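You operate a simulated robot arm through the tools that you are given. There is no shell and no other tool. Be economical: measure what you need, move in short steps, check, and stop when the job is done.

Carry out the task below with a simulated robot arm. There is one attempt and no reset: what you move stays moved.

TASK
Pull the blue pad out of the silver tray and push the black pad in.
Fine: clamp the tray first and leave it clamped; the old pad goes on the bench top; leave the third pad alone.
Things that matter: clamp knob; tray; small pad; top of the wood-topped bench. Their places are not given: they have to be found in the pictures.

It is judged by the outcome, as a careful person would: the job done as asked, and still so three seconds after it is handed in. It fails if anything else is knocked over, pushed out of place, dropped, spilled or broken.

THE ROBOT
A 6-joint arm with a two-finger parallel gripper, fixed in place. Base frame: the origin is at the foot of the arm, x ahead of it, y to its left, z up; the work surface is at about z = 0. Lengths are in m, angles in degrees, forces in N, time in s.
With the tool pointing down near the work surface it reaches from about 0.16 to 0.42 m from the base axis. Its first joint turns from -66.0 to 66.0 degrees. Payload 1.57 kg.
Tool frame: the origin (TCP) lies between the finger pads and is the grasp point; the fingertips stand 0.03 m ahead of it; z points along the fingers, y is the line along which they close. The gripper opens to 0.08 m. The fingers are 0.017 m wide and 0.012 m thick; the gripper's body (0.04 by 0.082 m) begins 0.08 m behind the TCP.
Orientation is told as [roll, pitch, yaw] about the base's x, y, z axes, in that order, counted from this pose: with the fingers straight down and closing along the base's y, the tool's x points along the base's -x, its y along +y and its z along -z.

THE INTERFACE
- The arm moves only by the tool arm_command. Its argument "increments" is a list of rows, each an object of numbers (a shift or turn left out is 0, a gripper value left out holds the last): "tx", "ty", "tz": the shift along the base's x, y, z in units of 500 mm (1.0 is 500 mm); "rx", "ry", "rz": the turn, a rotation vector about the base's x, y, z in units of 90 degrees (1.0 is 90 degrees); "grip": the gripper command, from -1 (fully open) to 1 (shut), values between in proportion. In form: [{"tx": .., "ty": .., "tz": .., "rx": .., "ry": .., "rz": .., "grip": ..}, ...]. A call has 1 to 20 rows; each row is the pose to reach, as a shift and turn from the pose commanded when the call began. A call with a number of a shift or a turn outside -1 to 1 is refused whole. A row lasts 0.2 s, in which the tool goes at most 0.05 m and 8.6 degrees; a call with a longer step from one row to the next is refused whole, and so is a gripper value outside its range. A pose out of reach is approached as far as the arm can. The call stops where the force on the tool passes 40 N (or 10 N more than at its start, if that is more) or the arm is blocked; 0.2 s more then pass. The fingers move at their own pace (about 0.153 m/s each) and stop on an object; they squeeze with about 35 N. The grip force told is the motor's: it shows also when the fingers shut on nothing. Time passes only in rows, and 0.2 s behind the last, so rows that repeat a pose let the fingers close. It gives the time, the measured TCP pose, the force on the tool (base axes), the opening and the grip force at its end, in the units of the frame above (readings bear some noise), and new pictures: "pictures" is both (left out), scene, wrist or none.
- Cameras (640 x 400 px; columns grow to the right, rows downward): "scene" is fixed at [0.0192, -0.3277, 0.3983]; the picture's right is [0.99, -0.14, 0.00], its down [-0.10, -0.75, -0.66] and it looks along [0.09, 0.65, -0.75] (base axes); focal length 214 px, centre (320, 200). "wrist" rides on the gripper at [-0.032, 0, -0.078] in the tool frame; the picture's right is [0.00, -1.00, 0.00], its down [0.97, 0.00, -0.24] and it looks along [0.24, 0.00, 0.97] (tool axes); focal length 218 px, centre (320, 200).
- measure_at(camera, pixels): for up to 12 pixels [column, row] of the newest picture of that camera ("zoom" is the newest enlarged one), the place [x, y, z] in the base frame of the surface seen there, good to about 0.002 m, but the place of the scene camera against the robot may be out by one fixed shift of up to 0.018 m in any direction. No time passes.
- inspect(camera, box): a new picture of the part [left, top, right, bottom] of that camera's present view, enlarged. No time passes.
- finish_job(): hands the job in; it is judged then, once.

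Work in short steps. Measure before you move; look again where a grasp or a placing could have gone wrong, and mend it. You have 80 turns and 120 pictures in all, those below and enlarged ones among them. Open the gripper and draw the arm clear of the work before you hand the job in, unless the task says otherwise; then end with one line.

The tools are called after "Emit:" as a command line: name --argument value ..., lists and objects as JSON in quotes. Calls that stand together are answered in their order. arm_command: Moves the arm, as the interface text tells. Its arguments: {"type":"object","properties":{"increments":{"type":"array"},"pictures":{"type":"string","enum":["both","scene","wrist","none"]}},"required":["increments"]} The other tools are called the same way: measure_at (camera, pixels) gives the place of the surface under pixels of a picture; inspect (camera, box) takes an enlarged picture of a part of a camera's view; finish_job () hands the job in.

At the start:

```text
time: 0.0
ee_pos: [0.2285, -0.0072, 0.277]
ee_rot: [0.0, 0.1, 0.0]
contact_force: [1.3, 0.1, 1.0]
finger_gap: 0.0799
finger_force: 0.1
```

scene: 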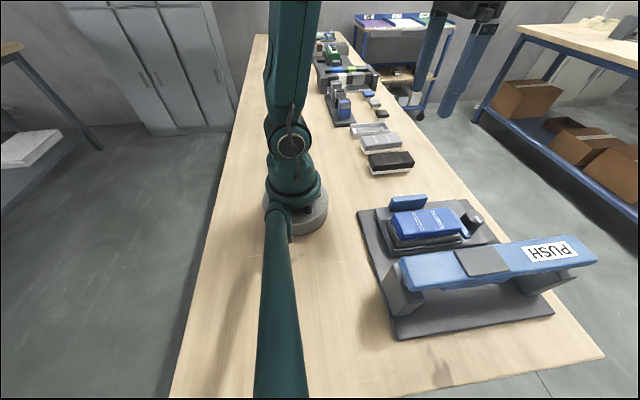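
wrist: 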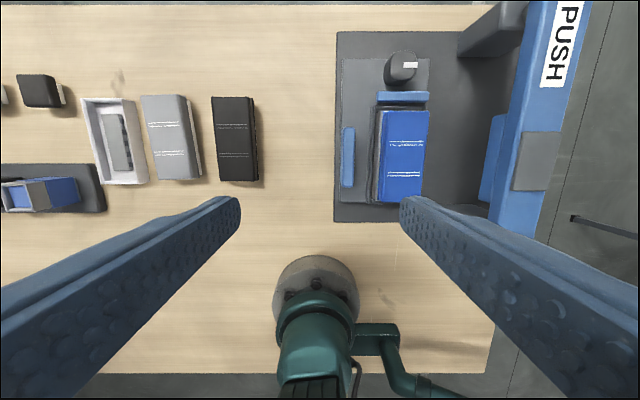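

The wrist view shows the fixture with a blue pad at about (403,155), a knob at (402,66), a black pad at (235,138), and a silver-grey pad at (172,137). I'll enlarge both views.

Emit:
inspect --camera "wrist" --box '[320, 20, 480, 230]'

Emit:
inspect --camera "scene" --box '[340, 110, 500, 260]'

Emit:
measure_at --camera "wrist" --pixels '[[403, 155], [404, 60], [348, 155], [402, 97], [235, 138], [235, 100], [235, 178], [215, 138], [253, 138], [300, 138], [350, 80], [172, 137]]'

```text
1.90 times, centred on (400, 125) of wrist
```

zoom: 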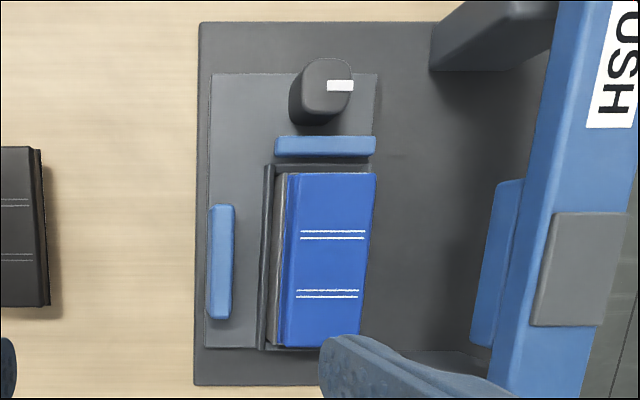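

```text
2.67 times, centred on (420, 185) of scene
```

zoom: 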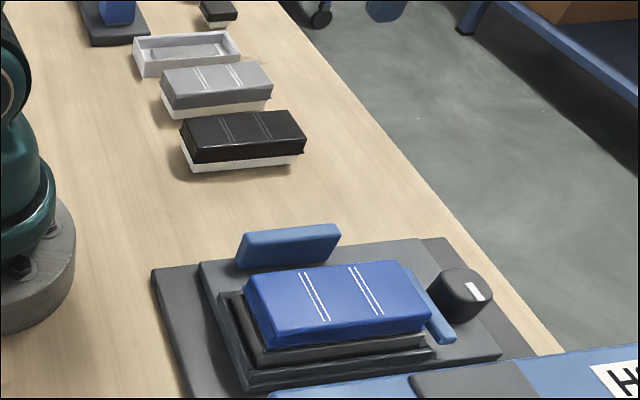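

```text
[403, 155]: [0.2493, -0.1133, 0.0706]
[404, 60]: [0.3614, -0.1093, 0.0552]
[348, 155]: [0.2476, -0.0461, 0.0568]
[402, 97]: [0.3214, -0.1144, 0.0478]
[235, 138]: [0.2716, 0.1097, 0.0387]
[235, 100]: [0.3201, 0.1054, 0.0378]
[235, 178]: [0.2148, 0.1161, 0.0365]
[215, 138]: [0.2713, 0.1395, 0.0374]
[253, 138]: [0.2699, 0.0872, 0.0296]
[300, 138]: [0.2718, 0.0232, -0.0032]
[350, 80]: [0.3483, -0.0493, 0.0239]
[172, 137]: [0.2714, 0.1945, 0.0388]
```

The wrist view also shows a small black piece at (38,92) and a second fixture at (50,190), so there may be two candidates for the tray and pad. I'll enlarge that area before choosing.

Emit:
inspect --camera "wrist" --box '[0, 60, 220, 230]'

Emit:
inspect --camera "scene" --box '[305, 30, 425, 150]'

```text
2.35 times, centred on (110, 145) of wrist
```

zoom: 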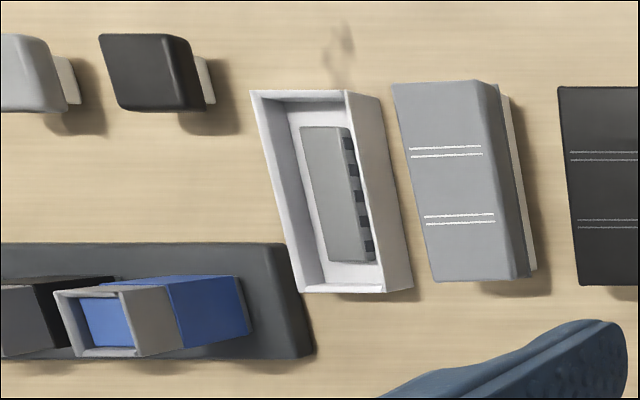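

```text
3.33 times, centred on (365, 90) of scene
```

zoom: 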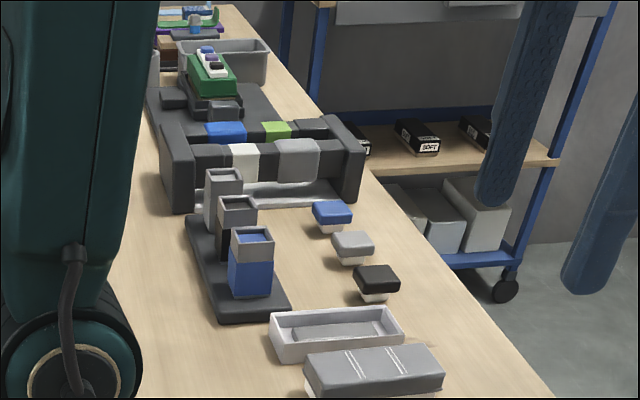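

The big blue pad sits in the fixture with the knob, with the big black and grey pads loose beside it. I'll move the camera over the fixture to look more closely.

Emit:
measure_at --camera "wrist" --pixels '[[535, 160], [560, 40], [500, 30], [498, 150], [110, 140], [122, 140], [90, 120], [38, 90], [440, 100]]'

Emit:
arm_command --increments '[{"ty": -0.09}, {"ty": -0.18}, {"ty": -0.2, "tx": 0.04}, {"ty": -0.2, "tx": 0.08}]' --pictures "both"

```text
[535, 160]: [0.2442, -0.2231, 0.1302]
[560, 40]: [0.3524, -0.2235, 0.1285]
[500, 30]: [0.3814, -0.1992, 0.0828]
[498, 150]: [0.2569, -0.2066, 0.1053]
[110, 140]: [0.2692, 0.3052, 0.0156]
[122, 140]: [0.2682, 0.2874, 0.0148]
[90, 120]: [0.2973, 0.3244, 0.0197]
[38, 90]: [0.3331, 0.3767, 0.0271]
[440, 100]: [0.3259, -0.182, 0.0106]
```

```text
time: 1.0
ee_pos: [0.2702, -0.1066, 0.2756]
ee_rot: [0.0, 0.0, -0.1]
contact_force: [0.4, 0.7, 0.7]
finger_gap: 0.0797
finger_force: 0.0
```

scene: 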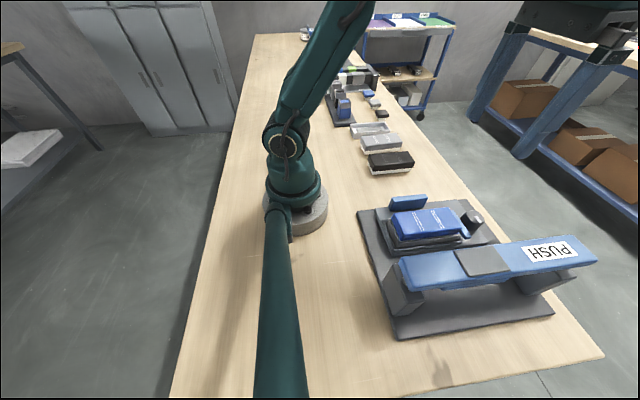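
wrist: 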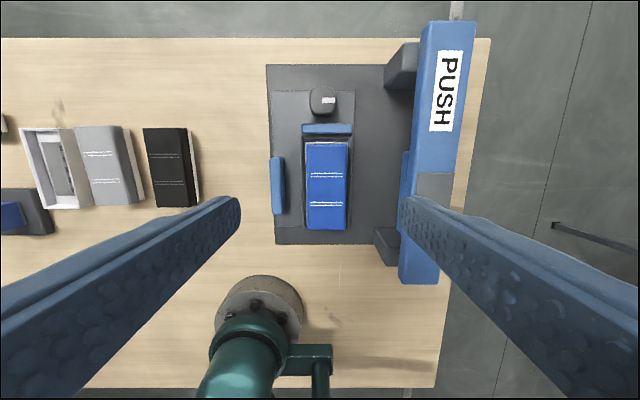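

Emit:
inspect --camera "wrist" --box '[255, 70, 415, 170]'

Emit:
inspect --camera "wrist" --box '[255, 150, 415, 250]'

Emit:
inspect --camera "scene" --box '[355, 180, 515, 280]'

```text
4.00 times, centred on (335, 120) of wrist
```

zoom: 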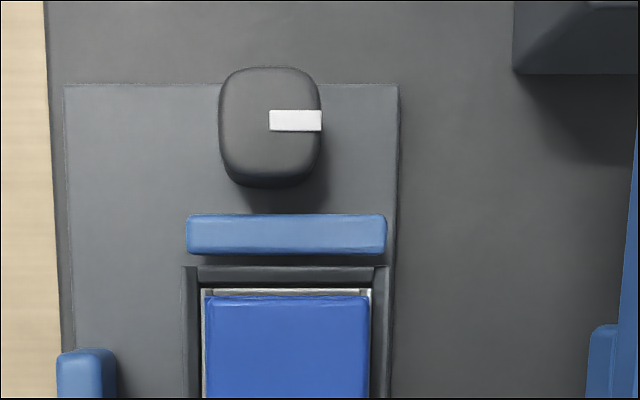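

```text
4.00 times, centred on (335, 200) of wrist
```

zoom: 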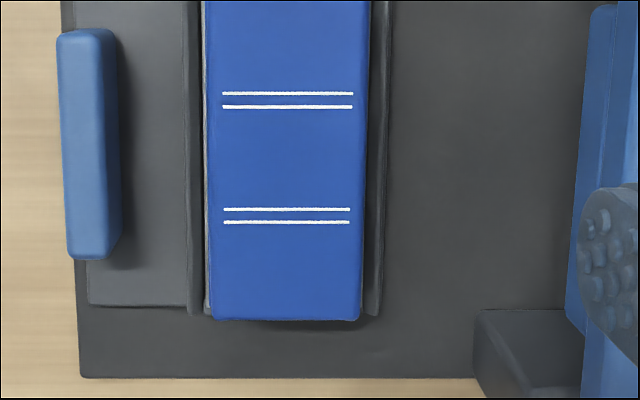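

```text
4.00 times, centred on (435, 230) of scene
```

zoom: 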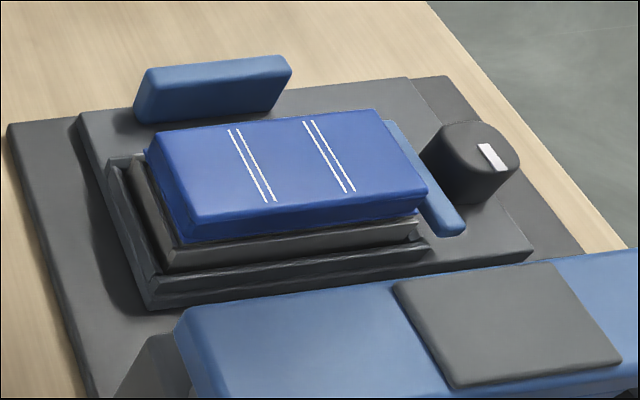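

Emit:
measure_at --camera "wrist" --pixels '[[323, 92], [312, 98], [333, 98], [323, 106], [329, 100], [323, 113], [303, 129], [350, 129], [327, 125], [327, 131], [327, 138], [350, 110]]'

Emit:
measure_at --camera "wrist" --pixels '[[309, 146], [345, 146], [308, 226], [343, 226], [327, 186], [304, 186], [350, 186], [278, 190], [295, 180], [327, 234], [375, 180], [348, 175]]'

Emit:
measure_at --camera "scene" --pixels '[[391, 214], [450, 211], [402, 238], [461, 225], [400, 243], [420, 243], [430, 248], [410, 255], [472, 214], [467, 225], [409, 201], [371, 240]]'

```text
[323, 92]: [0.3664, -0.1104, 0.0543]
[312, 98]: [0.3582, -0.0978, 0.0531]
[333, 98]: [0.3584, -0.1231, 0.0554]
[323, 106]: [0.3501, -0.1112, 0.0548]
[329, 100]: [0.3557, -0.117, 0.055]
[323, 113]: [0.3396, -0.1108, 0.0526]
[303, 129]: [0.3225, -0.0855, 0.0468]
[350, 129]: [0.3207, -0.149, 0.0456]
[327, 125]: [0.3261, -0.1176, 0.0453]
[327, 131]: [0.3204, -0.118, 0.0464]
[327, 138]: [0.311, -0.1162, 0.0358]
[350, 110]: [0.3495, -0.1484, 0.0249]
```

```text
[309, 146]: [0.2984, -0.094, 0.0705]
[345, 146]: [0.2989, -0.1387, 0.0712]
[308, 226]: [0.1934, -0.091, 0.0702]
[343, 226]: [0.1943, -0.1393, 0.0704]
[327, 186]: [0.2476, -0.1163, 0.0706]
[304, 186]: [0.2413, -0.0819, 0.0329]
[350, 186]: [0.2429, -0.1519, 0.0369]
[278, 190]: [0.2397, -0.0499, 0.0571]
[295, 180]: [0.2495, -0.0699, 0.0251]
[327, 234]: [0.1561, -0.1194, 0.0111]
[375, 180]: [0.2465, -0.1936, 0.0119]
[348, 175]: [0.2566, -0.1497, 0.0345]
```

```text
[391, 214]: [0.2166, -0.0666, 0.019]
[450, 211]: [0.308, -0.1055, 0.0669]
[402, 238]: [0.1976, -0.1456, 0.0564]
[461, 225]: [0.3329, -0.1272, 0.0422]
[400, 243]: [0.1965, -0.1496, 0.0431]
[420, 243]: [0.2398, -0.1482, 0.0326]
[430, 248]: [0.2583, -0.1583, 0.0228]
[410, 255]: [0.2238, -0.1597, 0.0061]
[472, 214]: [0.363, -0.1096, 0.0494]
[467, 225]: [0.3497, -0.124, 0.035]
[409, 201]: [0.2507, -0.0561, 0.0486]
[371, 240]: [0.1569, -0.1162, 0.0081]
```

I'll lower for a close view of the tray edges, keeping about 5 cm above the pad.

Emit:
arm_command --increments '[{"tz": -0.08, "tx": 0.03}, {"tz": -0.16, "tx": 0.06}, {"tz": -0.22, "tx": 0.06}]' --pictures "wrist"

```text
time: 1.8
ee_pos: [0.3012, -0.1083, 0.1642]
ee_rot: [0.0, -0.1, 0.1]
contact_force: [0.5, 0.4, -0.1]
finger_gap: 0.08
finger_force: 0.0
```

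wrist: 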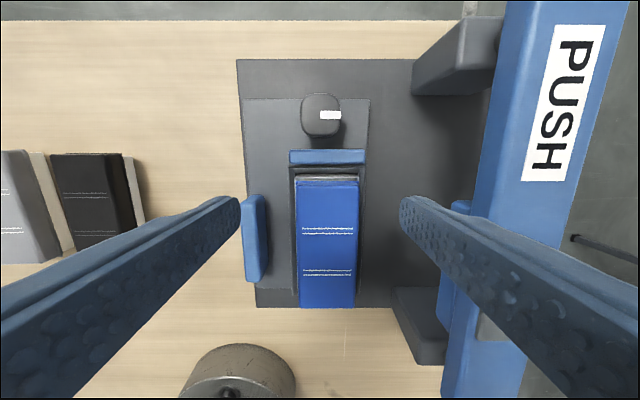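

Emit:
inspect --camera "wrist" --box '[280, 85, 376, 145]'

Emit:
inspect --camera "wrist" --box '[280, 140, 376, 200]'

Emit:
inspect --camera "wrist" --box '[232, 200, 392, 310]'

```text
6.67 times, centred on (328, 115) of wrist
```

zoom: 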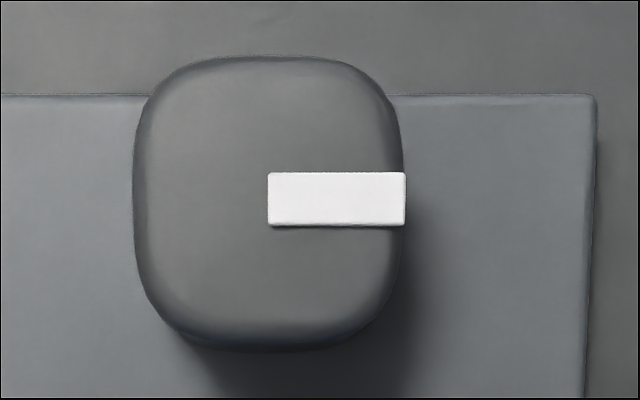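

```text
6.67 times, centred on (328, 170) of wrist
```

zoom: 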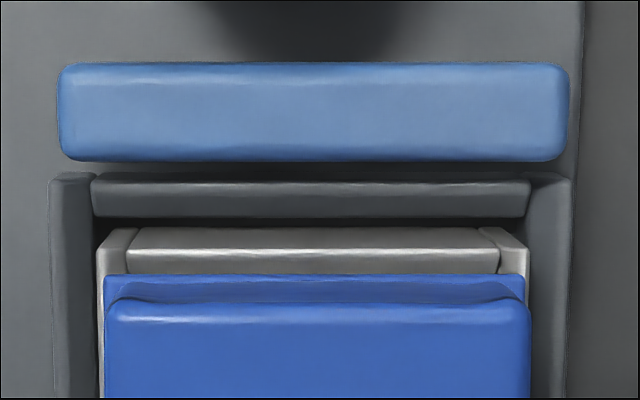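

```text
3.64 times, centred on (312, 255) of wrist
```

zoom: 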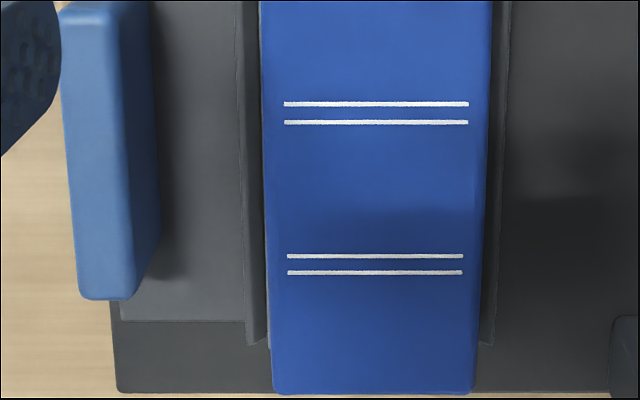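

The close view shows a silver tray in a dark nest, with the blue clamp bar between it and the knob. I'll measure the knob edges and the bar edge.

Emit:
measure_at --camera "wrist" --pixels '[[302, 112], [339, 108], [320, 95], [320, 131], [320, 112], [337, 114], [325, 114], [327, 151], [327, 163], [290, 156], [364, 156], [327, 168]]'

Emit:
measure_at --camera "wrist" --pixels '[[327, 176], [296, 178], [358, 178], [296, 195], [293, 220], [327, 190], [300, 190], [353, 190], [327, 302], [302, 302], [353, 302], [327, 230]]'

```text
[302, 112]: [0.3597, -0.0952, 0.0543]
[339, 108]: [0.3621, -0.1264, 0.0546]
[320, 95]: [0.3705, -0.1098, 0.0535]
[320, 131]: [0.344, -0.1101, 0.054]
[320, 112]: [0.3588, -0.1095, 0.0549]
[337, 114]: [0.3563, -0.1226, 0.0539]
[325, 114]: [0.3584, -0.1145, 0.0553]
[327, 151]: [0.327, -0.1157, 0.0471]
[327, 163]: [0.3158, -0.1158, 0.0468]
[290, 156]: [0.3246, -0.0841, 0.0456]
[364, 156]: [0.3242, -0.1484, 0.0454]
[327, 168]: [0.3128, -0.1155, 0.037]
```

```text
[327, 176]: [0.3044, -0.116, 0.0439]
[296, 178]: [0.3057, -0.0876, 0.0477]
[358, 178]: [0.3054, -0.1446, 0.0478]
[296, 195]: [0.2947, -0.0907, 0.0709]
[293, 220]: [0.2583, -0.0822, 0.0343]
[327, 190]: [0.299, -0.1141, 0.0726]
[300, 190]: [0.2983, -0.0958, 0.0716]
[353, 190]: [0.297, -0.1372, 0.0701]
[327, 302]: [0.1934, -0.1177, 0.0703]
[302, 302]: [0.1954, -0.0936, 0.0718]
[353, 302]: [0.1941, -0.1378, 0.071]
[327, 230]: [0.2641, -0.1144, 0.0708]
```

The knob is centred at about (0.3575, -0.1105) with its top at z 0.055. I'll go above it, descend, and close with the fingertips kept just above the bar's height.

Emit:
arm_command --increments '[{"tx": 0.056, "ty": -0.004}, {"tx": 0.1126, "ty": -0.0044}, {"tx": 0.1126, "ty": -0.0044, "tz": -0.08}, {"tx": 0.1126, "ty": -0.0044, "tz": -0.14}, {"tx": 0.1126, "ty": -0.0044, "tz": -0.172}, {"tx": 0.1126, "ty": -0.0044, "tz": -0.172}]' --pictures "both"

```text
time: 3.2
ee_pos: [0.3564, -0.1082, 0.0791]
ee_rot: [0.1, -0.1, 0.0]
contact_force: [0.1, 0.0, 0.8]
finger_gap: 0.08
finger_force: 0.3
```

scene: 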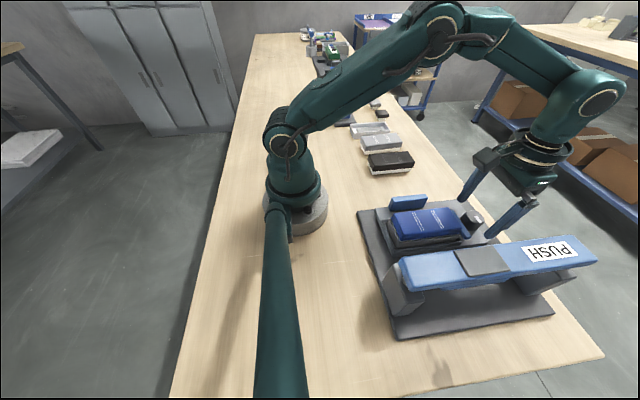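
wrist: 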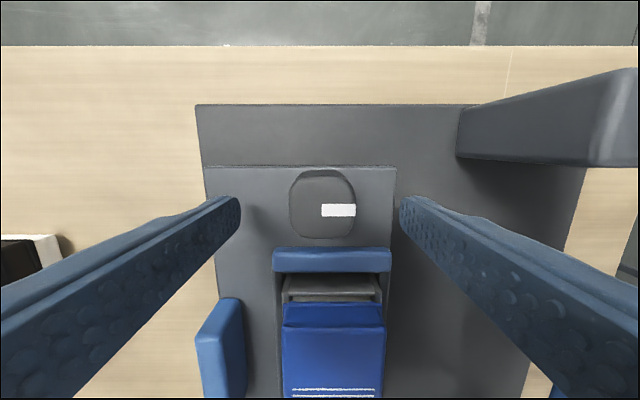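

The knob, spanning columns 290–355, is centred between the fingers, so I close on it.

Emit:
arm_command --increments '[{"ty": -0.003, "grip": 1}, {"ty": -0.003, "grip": 1}, {"ty": -0.003, "grip": 1}]' --pictures "wrist"

```text
time: 4.0
ee_pos: [0.3554, -0.1098, 0.0793]
ee_rot: [0.0, 0.0, 0.0]
contact_force: [0.6, 1.1, -2.6]
finger_gap: 0.0345
finger_force: 41.9
```

wrist: 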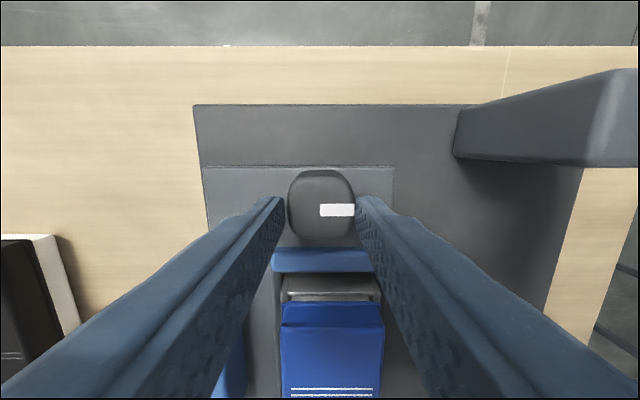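

It is gripped at 34.5 mm. I'll centre by 2.5 mm in x, then turn clockwise in small steps and watch the force and the bar.

Emit:
arm_command --increments '[{"tx": 0.005}, {"tx": 0.005, "rz": -0.06}, {"tx": 0.005, "rz": -0.12}, {"tx": 0.005, "rz": -0.18}, {"tx": 0.005, "rz": -0.24}, {"tx": 0.005, "rz": -0.3}, {"tx": 0.005, "rz": -0.3}]' --pictures "wrist"

```text
time: 5.6
ee_pos: [0.356, -0.1097, 0.0796]
ee_rot: [-0.1, 0.6, -27.1]
contact_force: [-24.6, 3.3, 11.8]
finger_gap: 0.0346
finger_force: 42.0
```

wrist: 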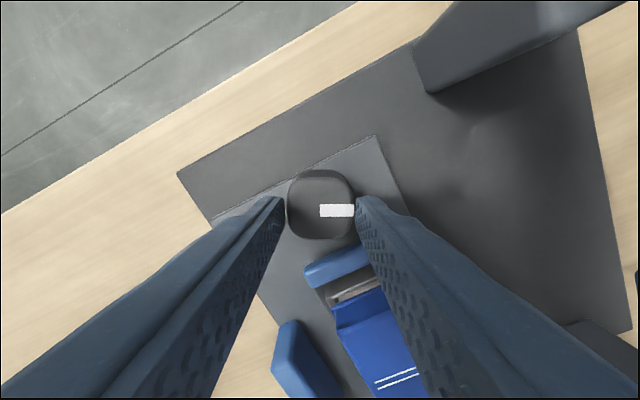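

The knob turns with the gripper, since the white mark stays fixed in view. The -25 N in x comes from my shift, so I'll undo it and keep turning.

Emit:
arm_command --increments '[{"tx": -0.004}, {"tx": -0.004, "rz": -0.06}, {"tx": -0.004, "rz": -0.12}, {"tx": -0.004, "rz": -0.18}, {"tx": -0.004, "rz": -0.24}, {"tx": -0.004, "rz": -0.3}, {"tx": -0.004, "rz": -0.3}]' --pictures "wrist"

```text
time: 7.2
ee_pos: [0.3564, -0.1107, 0.0795]
ee_rot: [0.0, -0.1, -54.1]
contact_force: [2.0, 2.3, -10.3]
finger_gap: 0.0342
finger_force: 41.9
```

wrist: 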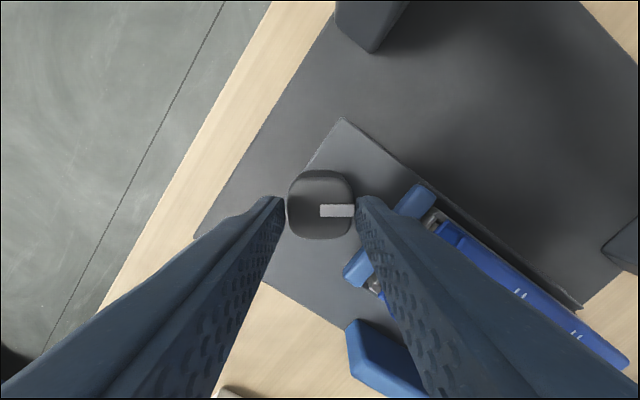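

Turning is smooth with little resistance, so I continue toward 90°.

Emit:
arm_command --increments '[{"rz": -0.06}, {"rz": -0.12}, {"rz": -0.18}, {"rz": -0.24}, {"rz": -0.3}, {"rz": -0.36}, {"rz": -0.4}, {"rz": -0.4}]' --pictures "both"

```text
time: 8.4
ee_pos: [0.3564, -0.11, 0.0793]
ee_rot: [0.3, 0.0, -81.1]
contact_force: [1.3, 0.5, -0.6]
finger_gap: 0.0346
finger_force: 42.1
stopped in row 6: the force on the tool passed its limit (the readings are from after the stop); the commanded pose is now the measured one
```

scene: 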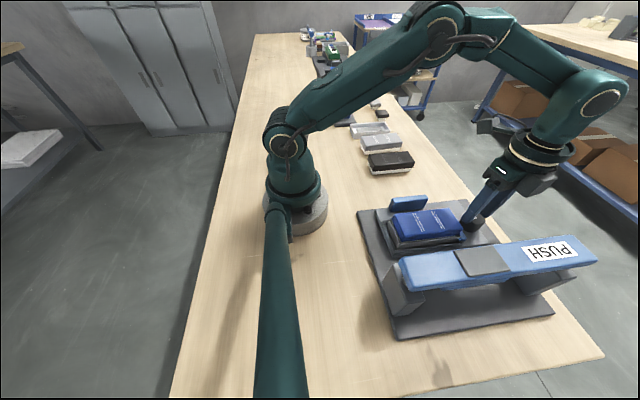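
wrist: 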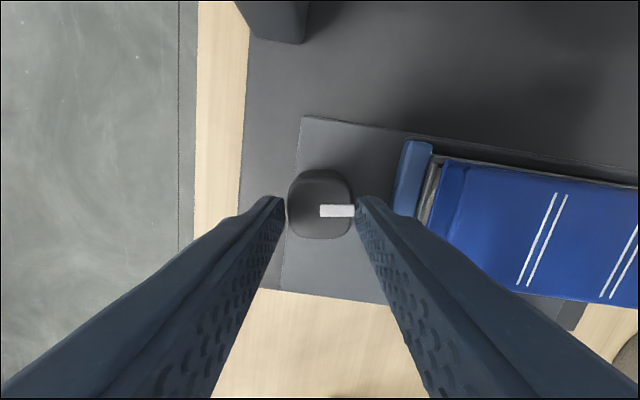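

Emit:
inspect --camera "wrist" --box '[270, 110, 470, 250]'

Emit:
measure_at --camera "wrist" --pixels '[[408, 160], [424, 160], [400, 180], [432, 200], [437, 165], [428, 150]]'

```text
2.86 times, centred on (370, 180) of wrist
```

zoom: 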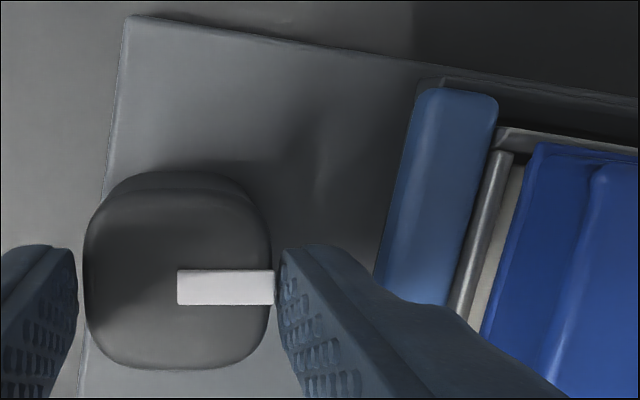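

```text
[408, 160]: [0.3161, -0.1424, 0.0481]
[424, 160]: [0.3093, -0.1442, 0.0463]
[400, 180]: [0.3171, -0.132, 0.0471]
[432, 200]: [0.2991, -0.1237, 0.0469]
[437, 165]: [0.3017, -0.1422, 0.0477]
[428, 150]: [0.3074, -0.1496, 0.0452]
```

The bar has moved about 11 mm and now sits against the tray edge. I'll try a few degrees more to confirm it's at the stop.

Emit:
arm_command --increments '[{"rz": -0.03}, {"rz": -0.06}, {"rz": -0.09}, {"rz": -0.1}]' --pictures "wrist"

```text
time: 9.4
ee_pos: [0.357, -0.1087, 0.0788]
ee_rot: [0.4, -0.1, -90.2]
contact_force: [9.6, 0.5, -7.8]
finger_gap: 0.0345
finger_force: 41.3
```

wrist: 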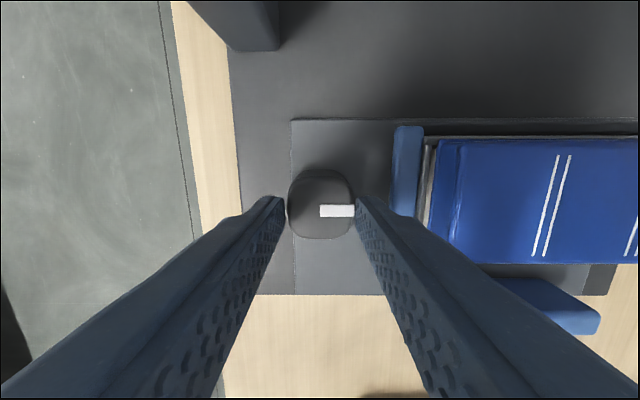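

Emit:
measure_at --camera "wrist" --pixels '[[395, 150], [401, 150], [421, 150], [429, 165], [450, 200], [440, 180]]'

Emit:
arm_command --increments '[{"rz": -0.04}, {"rz": -0.08}, {"rz": -0.12}, {"rz": -0.12}]' --pictures "wrist"

```text
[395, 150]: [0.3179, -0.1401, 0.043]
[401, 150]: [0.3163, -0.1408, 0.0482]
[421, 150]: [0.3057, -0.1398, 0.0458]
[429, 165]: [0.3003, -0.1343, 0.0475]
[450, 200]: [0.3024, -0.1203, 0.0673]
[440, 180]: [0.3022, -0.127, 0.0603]
```

```text
time: 10.4
ee_pos: [0.3576, -0.1091, 0.0793]
ee_rot: [0.4, 0.0, -101.0]
contact_force: [11.1, 2.2, -0.6]
finger_gap: 0.0341
finger_force: 41.5
```

wrist: 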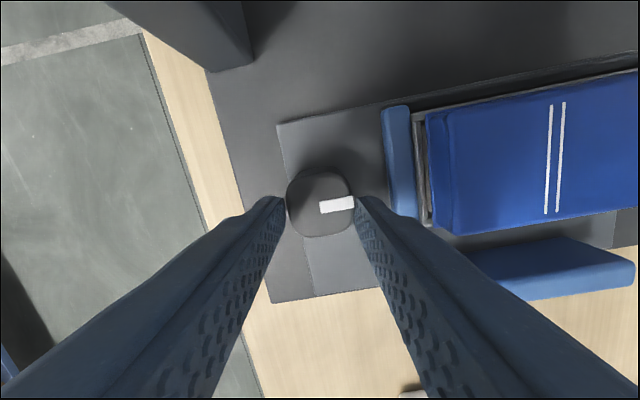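

The mark now tilts slightly, so the knob has reached its stop near 90° and the fingers slipped. I'll open slightly, rise, and look.

Emit:
arm_command --increments '[{"grip": -0.05}, {"grip": -0.05}, {"tz": 0.06, "grip": -0.05}, {"tz": 0.14, "grip": -0.05}, {"tz": 0.2, "rz": 0.09}, {"tz": 0.2, "rz": 0.18}, {"tz": 0.2, "rz": 0.27}, {"tz": 0.2, "rz": 0.36}, {"tz": 0.2, "rz": 0.45}, {"tz": 0.2, "rz": 0.54}, {"tz": 0.2, "rz": 0.63}, {"tz": 0.2, "rz": 0.72}, {"tz": 0.2, "rz": 0.81}, {"tz": 0.2, "rz": 0.9}, {"tz": 0.2, "rz": 0.99}, {"tz": 0.2, "rz": 1.0, "grip": -1}]' --pictures "wrist"

```text
time: 13.8
ee_pos: [0.3575, -0.1092, 0.1796]
ee_rot: [0.4, -0.1, -10.8]
contact_force: [0.6, 0.2, -1.3]
finger_gap: 0.0799
finger_force: 0.1
```

wrist: 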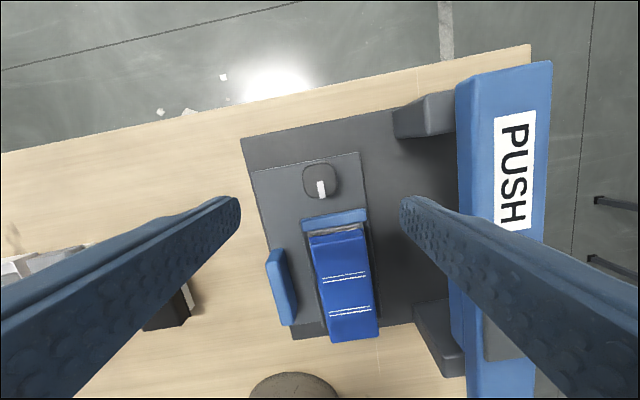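

The knob mark points to the tray and the bar stays pressed on it, so the clamp is holding. I straighten the tool and go above the blue pad.

Emit:
arm_command --increments '[{"tx": -0.08, "rz": 0.06, "rx": -0.004}, {"tx": -0.16, "ty": -0.01, "rz": 0.12, "rx": -0.004}, {"tx": -0.221, "ty": -0.0136, "rz": 0.12, "rx": -0.004}, {"tx": -0.221, "ty": -0.0136, "rz": 0.12, "rx": -0.004}]' --pictures "wrist"

```text
time: 14.8
ee_pos: [0.2464, -0.1161, 0.1787]
ee_rot: [-0.2, -0.1, 0.1]
contact_force: [0.8, 0.0, -0.6]
finger_gap: 0.0801
finger_force: 0.0
```

wrist: 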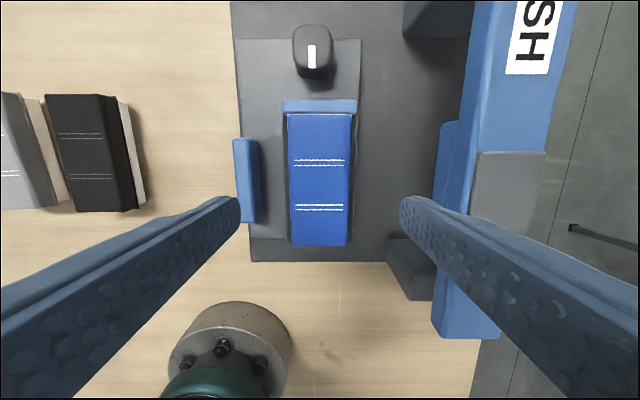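

Emit:
measure_at --camera "wrist" --pixels '[[292, 118], [350, 118], [292, 180], [350, 180], [294, 240], [346, 240], [320, 105], [320, 180], [256, 180], [246, 160], [285, 180], [357, 180]]'

Emit:
measure_at --camera "wrist" --pixels '[[48, 100], [95, 100], [60, 150], [108, 150], [80, 205], [118, 205], [128, 180], [143, 200], [180, 120], [200, 260], [440, 180], [310, 55]]'

```text
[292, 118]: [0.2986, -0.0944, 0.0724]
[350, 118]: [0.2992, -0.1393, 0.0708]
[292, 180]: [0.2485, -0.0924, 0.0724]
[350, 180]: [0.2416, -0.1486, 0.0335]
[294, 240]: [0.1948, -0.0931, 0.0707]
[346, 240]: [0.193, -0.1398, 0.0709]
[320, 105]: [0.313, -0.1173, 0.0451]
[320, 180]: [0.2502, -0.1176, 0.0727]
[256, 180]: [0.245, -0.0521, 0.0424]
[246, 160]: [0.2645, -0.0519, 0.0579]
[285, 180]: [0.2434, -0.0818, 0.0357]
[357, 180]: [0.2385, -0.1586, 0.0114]
```

```text
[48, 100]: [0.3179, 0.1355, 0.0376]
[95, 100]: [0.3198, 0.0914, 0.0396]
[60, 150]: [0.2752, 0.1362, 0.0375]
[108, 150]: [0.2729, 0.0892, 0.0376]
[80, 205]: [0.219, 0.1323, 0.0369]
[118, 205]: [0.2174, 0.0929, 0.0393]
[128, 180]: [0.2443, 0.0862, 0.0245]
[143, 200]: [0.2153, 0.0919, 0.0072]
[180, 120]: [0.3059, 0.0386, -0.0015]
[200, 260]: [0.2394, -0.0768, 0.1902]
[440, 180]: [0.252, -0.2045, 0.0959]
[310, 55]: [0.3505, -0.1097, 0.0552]
```

The pad is centred at (0.2465, -0.1165). I'll descend until the tips are at z≈0.051, just above the tray rim, and close.

Emit:
arm_command --increments '[{"tz": -0.08}, {"tz": -0.15}, {"tz": -0.195}, {"tz": -0.195}, {"tz": -0.195, "grip": 1}, {"tz": -0.195, "grip": 1}, {"tz": -0.195, "grip": 1}]' --pictures "both"

```text
time: 16.4
ee_pos: [0.246, -0.117, 0.0818]
ee_rot: [-0.1, -0.1, 0.0]
contact_force: [-0.4, -0.3, -0.3]
finger_gap: 0.0532
finger_force: 34.6
```

scene: 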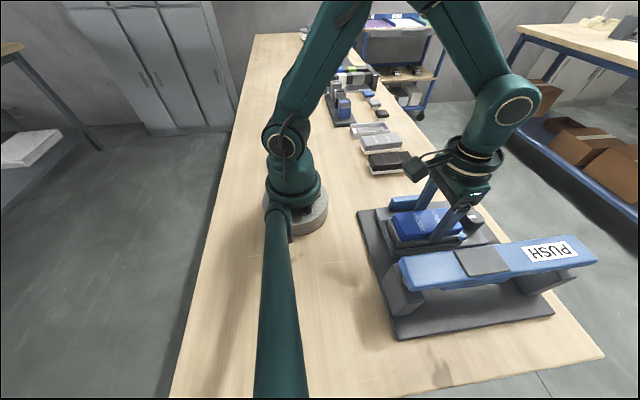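
wrist: 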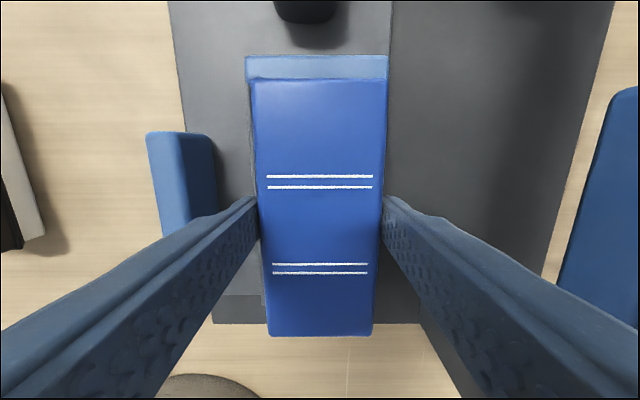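

It is gripped at 53 mm, so I pull straight up slowly.

Emit:
arm_command --increments '[{"tz": 0.01}, {"tz": 0.02}, {"tz": 0.03}, {"tz": 0.045}, {"tz": 0.06}, {"tz": 0.08}]' --pictures "scene"

```text
time: 17.9
ee_pos: [0.2465, -0.1178, 0.1213]
ee_rot: [0.0, 0.0, -0.1]
contact_force: [-0.2, 0.1, -1.5]
finger_gap: 0.0532
finger_force: 35.0
```

scene: 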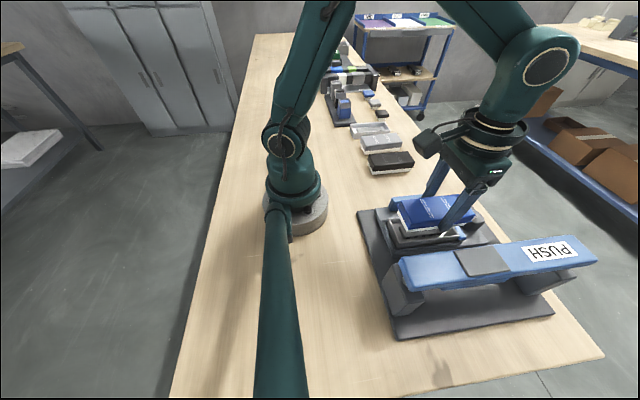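

The pad is out, with its white base visible, and the tray stayed in place. I raise, carry it to free bench at y≈0.026, and lower to just above the surface.

Emit:
arm_command --increments '[{"tz": 0.06}, {"tz": 0.06, "ty": 0.07}, {"tz": 0.06, "ty": 0.14}, {"tz": 0.06, "ty": 0.21}, {"tz": 0.06, "ty": 0.286}, {"tz": 0.0, "ty": 0.286}, {"tz": -0.06, "ty": 0.286}, {"tz": -0.11, "ty": 0.286}, {"tz": -0.13, "ty": 0.286}, {"tz": -0.13, "ty": 0.286}]' --pictures "both"

```text
time: 20.1
ee_pos: [0.2477, 0.0257, 0.0554]
ee_rot: [-0.1, -0.1, -0.1]
contact_force: [0.4, -0.3, -1.0]
finger_gap: 0.053
finger_force: 34.6
```

scene: 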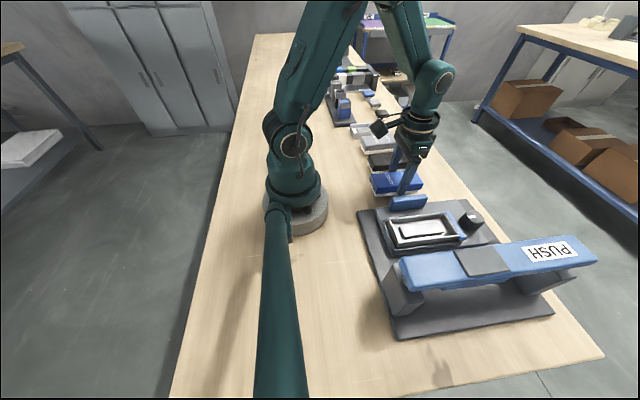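
wrist: 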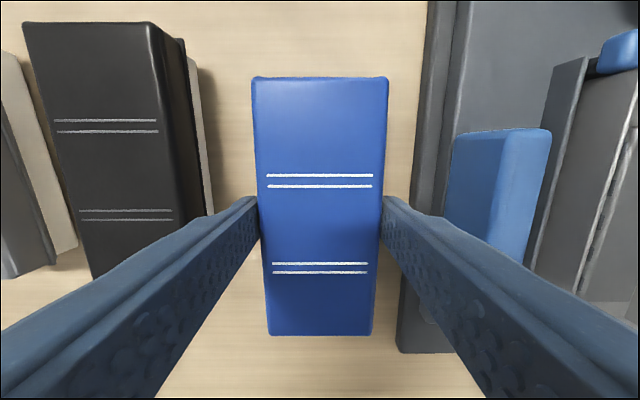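

Clear on both sides, so I lower 6 mm in fine steps and check force.

Emit:
arm_command --increments '[{"tz": -0.004}, {"tz": -0.008}, {"tz": -0.012}, {"tz": -0.012}]' --pictures "none"

```text
time: 21.1
ee_pos: [0.2456, 0.0267, 0.05]
ee_rot: [-0.1, -0.1, -0.1]
contact_force: [-0.5, 0.6, -1.1]
finger_gap: 0.0533
finger_force: 35.1
```

Emit:
arm_command --increments '[{"tz": -0.002}, {"tz": -0.004}, {"tz": -0.004}]' --pictures "none"

```text
time: 21.9
ee_pos: [0.2467, 0.026, 0.0487]
ee_rot: [-0.1, -0.1, -0.1]
contact_force: [-0.3, 0.0, -0.7]
finger_gap: 0.0531
finger_force: 35.7
```

Emit:
arm_command --increments '[{"tz": -0.002}, {"tz": -0.004}, {"tz": -0.004}]' --pictures "scene"

```text
time: 22.6
ee_pos: [0.2471, 0.0259, 0.0475]
ee_rot: [-0.2, -0.1, -0.1]
contact_force: [0.2, 0.3, -0.4]
finger_gap: 0.0531
finger_force: 34.9
```

scene: 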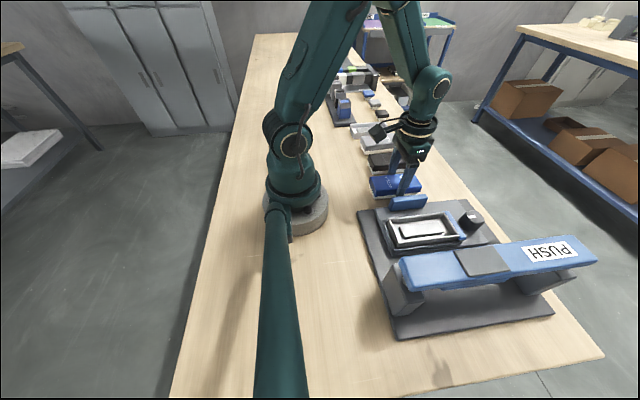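

Emit:
arm_command --increments '[{"tz": -0.002}, {"tz": -0.004}, {"tz": -0.004}]' --pictures "none"

Emit:
arm_command --increments '[{"tz": -0.002}, {"tz": -0.003}, {"tz": -0.003}]' --pictures "wrist"

```text
time: 23.4
ee_pos: [0.2476, 0.0261, 0.0453]
ee_rot: [-0.1, -0.1, 0.0]
contact_force: [-3.3, 0.3, 29.8]
finger_gap: 0.0531
finger_force: 35.0
```

```text
time: 24.2
ee_pos: [0.2475, 0.0252, 0.0439]
ee_rot: [0.0, -0.3, 0.0]
contact_force: [4.0, 3.5, 25.3]
finger_gap: 0.0529
finger_force: 35.4
```

wrist: 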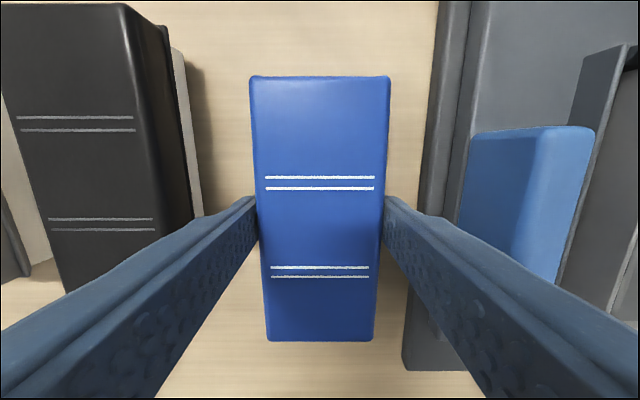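

It's seated on the bench (25–30 N up). I release a little wider than the pad, rise, and look.

Emit:
arm_command --increments '[{"tz": 0.002, "grip": -0.6}, {"tz": 0.002, "grip": -0.6}, {"tz": 0.002, "grip": -0.6}, {"tz": 0.06}, {"tz": 0.14}, {"tz": 0.22}, {"tz": 0.22, "ty": 0.08, "tx": 0.02, "grip": -1}, {"tz": 0.22, "ty": 0.1736, "tx": 0.046}, {"tz": 0.22, "ty": 0.1736, "tx": 0.046}]' --pictures "both"

```text
time: 26.2
ee_pos: [0.2695, 0.1148, 0.1564]
ee_rot: [-0.1, -0.1, -0.1]
contact_force: [0.9, 0.0, -0.4]
finger_gap: 0.0798
finger_force: 0.2
```

scene: 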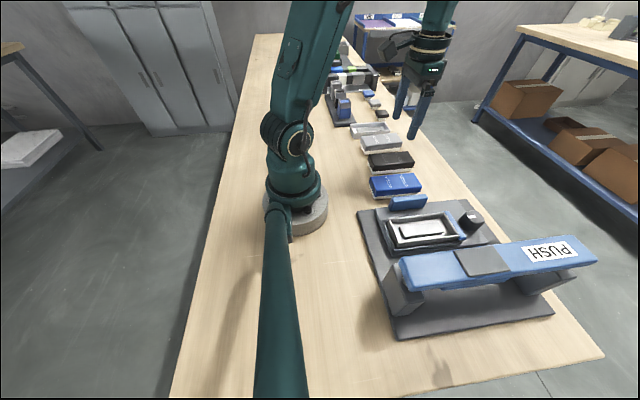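
wrist: 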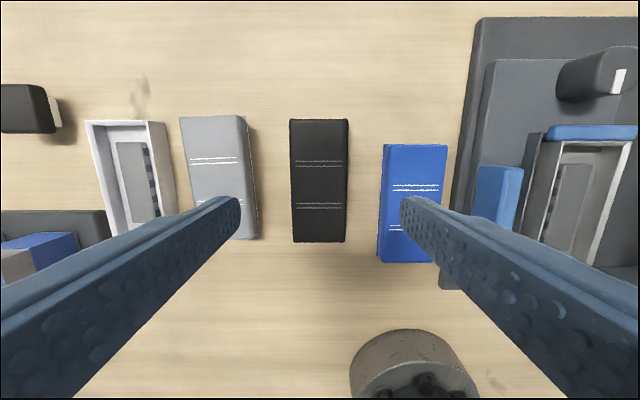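

The blue pad lies flat on the bench, and the black pad is centred below the gripper. I'll measure the black pad, the neighbouring gaps and the empty tray.

Emit:
measure_at --camera "wrist" --pixels '[[293, 123], [344, 123], [293, 180], [347, 180], [296, 238], [343, 238], [320, 180], [388, 180], [380, 200], [240, 180], [254, 190], [275, 180]]'

Emit:
inspect --camera "scene" --box '[375, 190, 495, 265]'

Emit:
inspect --camera "wrist" --box '[480, 110, 640, 270]'

```text
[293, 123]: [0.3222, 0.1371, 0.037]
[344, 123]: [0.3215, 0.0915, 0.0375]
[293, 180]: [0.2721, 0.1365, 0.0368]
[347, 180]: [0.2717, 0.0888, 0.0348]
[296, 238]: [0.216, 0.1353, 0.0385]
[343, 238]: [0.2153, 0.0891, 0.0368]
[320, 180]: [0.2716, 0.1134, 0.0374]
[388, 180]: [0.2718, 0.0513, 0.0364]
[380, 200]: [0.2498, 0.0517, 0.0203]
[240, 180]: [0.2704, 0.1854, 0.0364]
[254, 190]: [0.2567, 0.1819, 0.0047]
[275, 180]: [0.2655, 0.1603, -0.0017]
```

```text
5.33 times, centred on (435, 228) of scene
```

zoom: 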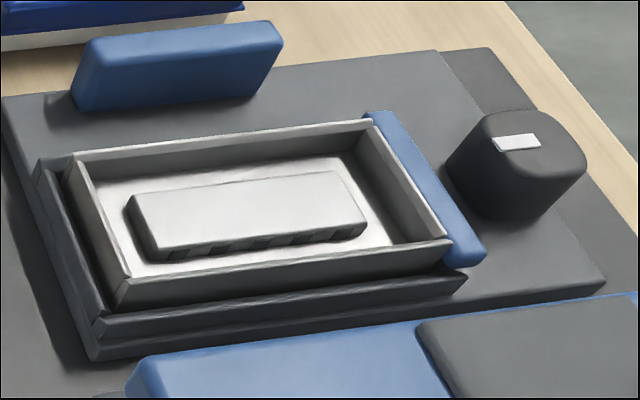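

```text
2.50 times, centred on (560, 190) of wrist
```

zoom: 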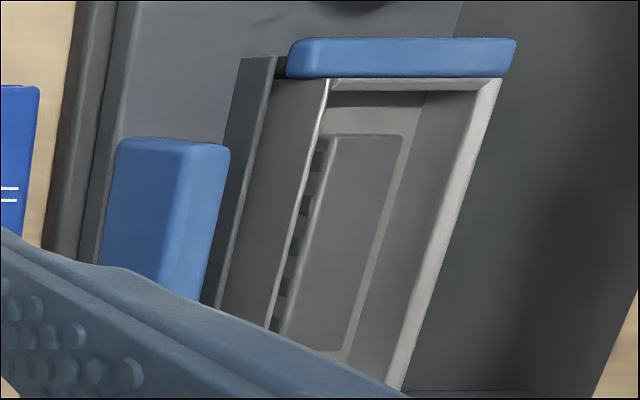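

The gaps are fine on both sides: blue ends at y 0.052 and grey starts at 0.182. I'll yaw 1° to match the black pad, descend and grip.

Emit:
arm_command --increments '[{"tx": -0.002, "ty": -0.003, "tz": -0.08, "rz": 0.012}, {"tx": -0.002, "ty": -0.003, "tz": -0.16, "rz": 0.012}, {"tx": -0.002, "ty": -0.003, "tz": -0.217, "rz": 0.012}, {"tx": -0.002, "ty": -0.003, "tz": -0.217, "rz": 0.012}, {"tx": -0.002, "ty": -0.003, "tz": -0.217, "rz": 0.012, "grip": 1}, {"tx": -0.002, "ty": -0.003, "tz": -0.217, "rz": 0.012, "grip": 1}, {"tx": -0.002, "ty": -0.003, "tz": -0.217, "rz": 0.012, "grip": 1}]' --pictures "wrist"

```text
time: 27.9
ee_pos: [0.2688, 0.1098, 0.047]
ee_rot: [-0.1, -0.1, 1.0]
contact_force: [0.6, -0.2, 0.5]
finger_gap: 0.0533
finger_force: 34.9
```

wrist: 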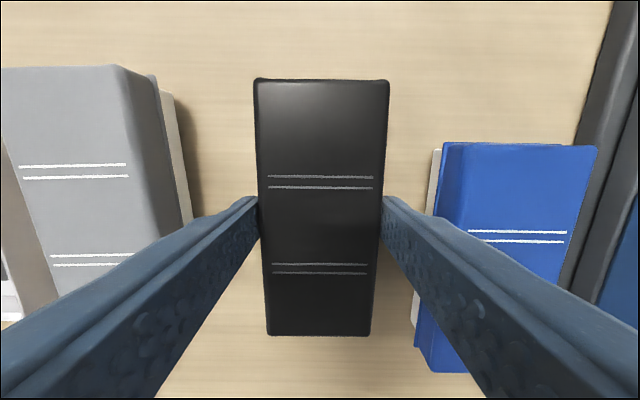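

The grip looks identical to the blue pad's (53 mm, same framing). I'll lift and carry it to above the tray, restoring yaw to 0.

Emit:
arm_command --increments '[{"tz": 0.04}, {"tz": 0.12}, {"tz": 0.2}, {"tz": 0.2, "ty": -0.08, "rz": -0.012}, {"tz": 0.2, "ty": -0.16, "rz": -0.012}, {"tz": 0.2, "ty": -0.24, "tx": -0.015, "rz": -0.012}, {"tz": 0.2, "ty": -0.32, "tx": -0.03, "rz": -0.012}, {"tz": 0.2, "ty": -0.4, "tx": -0.044, "rz": -0.012}, {"tz": 0.2, "ty": -0.457, "tx": -0.044, "rz": -0.012}, {"tz": 0.2, "ty": -0.457, "tx": -0.044, "rz": -0.012}, {"tz": 0.2, "ty": -0.457, "tx": -0.044, "rz": -0.012}]' --pictures "both"

```text
time: 30.2
ee_pos: [0.2462, -0.1157, 0.1459]
ee_rot: [0.0, 0.0, 0.1]
contact_force: [0.0, -0.2, -0.7]
finger_gap: 0.0532
finger_force: 34.9
```

scene: 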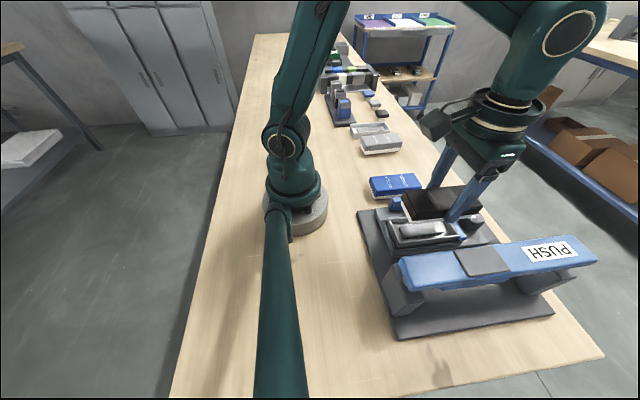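
wrist: 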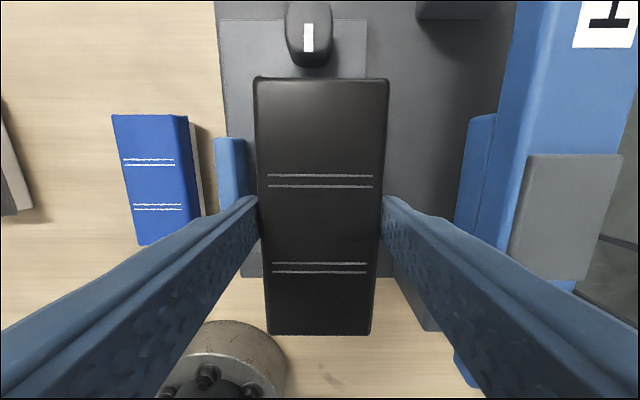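

My net command equals the blue-grasp pose within 0.2 mm. I descend to just above the rim, then slowly press in.

Emit:
arm_command --increments '[{"tz": -0.06}, {"tz": -0.098}, {"tz": -0.106}, {"tz": -0.112}, {"tz": -0.118}, {"tz": -0.122}, {"tz": -0.122}]' --pictures "both"

```text
time: 31.9
ee_pos: [0.2466, -0.1173, 0.0831]
ee_rot: [-0.1, -0.1, -0.1]
contact_force: [-0.1, 0.1, -0.8]
finger_gap: 0.053
finger_force: 35.2
```

scene: 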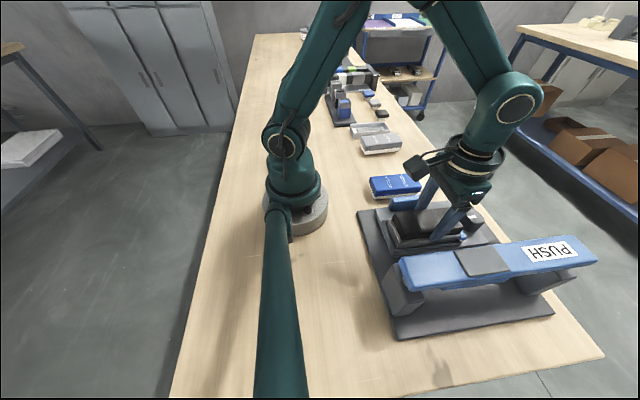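
wrist: 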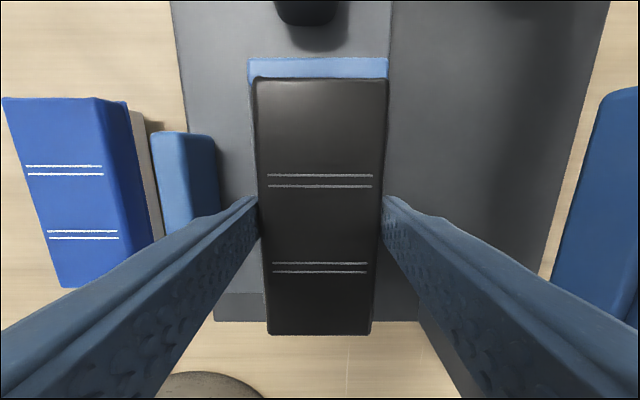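

It entered the tray with no contact force. I press in fine steps until it seats.

Emit:
arm_command --increments '[{"tz": -0.002}, {"tz": -0.004}, {"tz": -0.004}]' --pictures "none"

```text
time: 32.6
ee_pos: [0.2451, -0.1175, 0.0815]
ee_rot: [-0.1, -0.1, -0.1]
contact_force: [0.4, -0.2, -0.7]
finger_gap: 0.0533
finger_force: 34.7
```

Emit:
arm_command --increments '[{"tz": -0.002}, {"tz": -0.003}, {"tz": -0.003}]' --pictures "none"

```text
time: 33.5
ee_pos: [0.2461, -0.1169, 0.082]
ee_rot: [-0.1, -0.2, -0.2]
contact_force: [-9.0, -0.8, 25.1]
finger_gap: 0.0533
finger_force: 34.7
```

Seated, with 25 N upward. I'll release to a modest gap, rise, and check the heights.

Emit:
arm_command --increments '[{"grip": -0.6}, {"grip": -0.6}, {"grip": -0.6}, {"tz": 0.06}, {"tz": 0.14}, {"tz": 0.2}, {"tz": 0.2}]' --pictures "both"

```text
time: 35.0
ee_pos: [0.246, -0.116, 0.1832]
ee_rot: [-0.1, -0.1, -0.2]
contact_force: [0.1, -0.3, 0.8]
finger_gap: 0.0643
finger_force: 0.1
```

scene: 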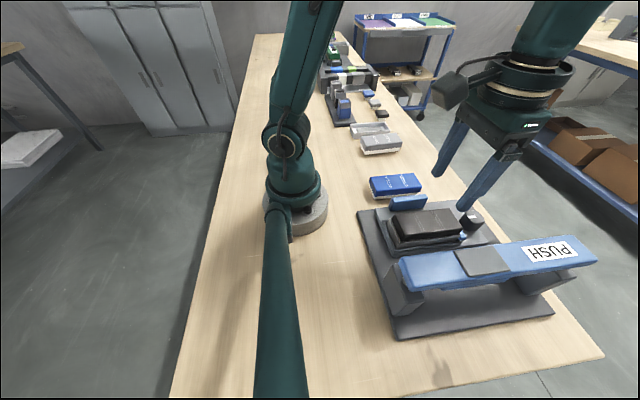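
wrist: 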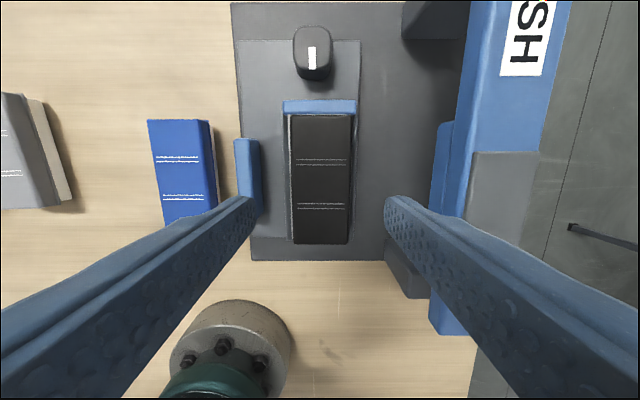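

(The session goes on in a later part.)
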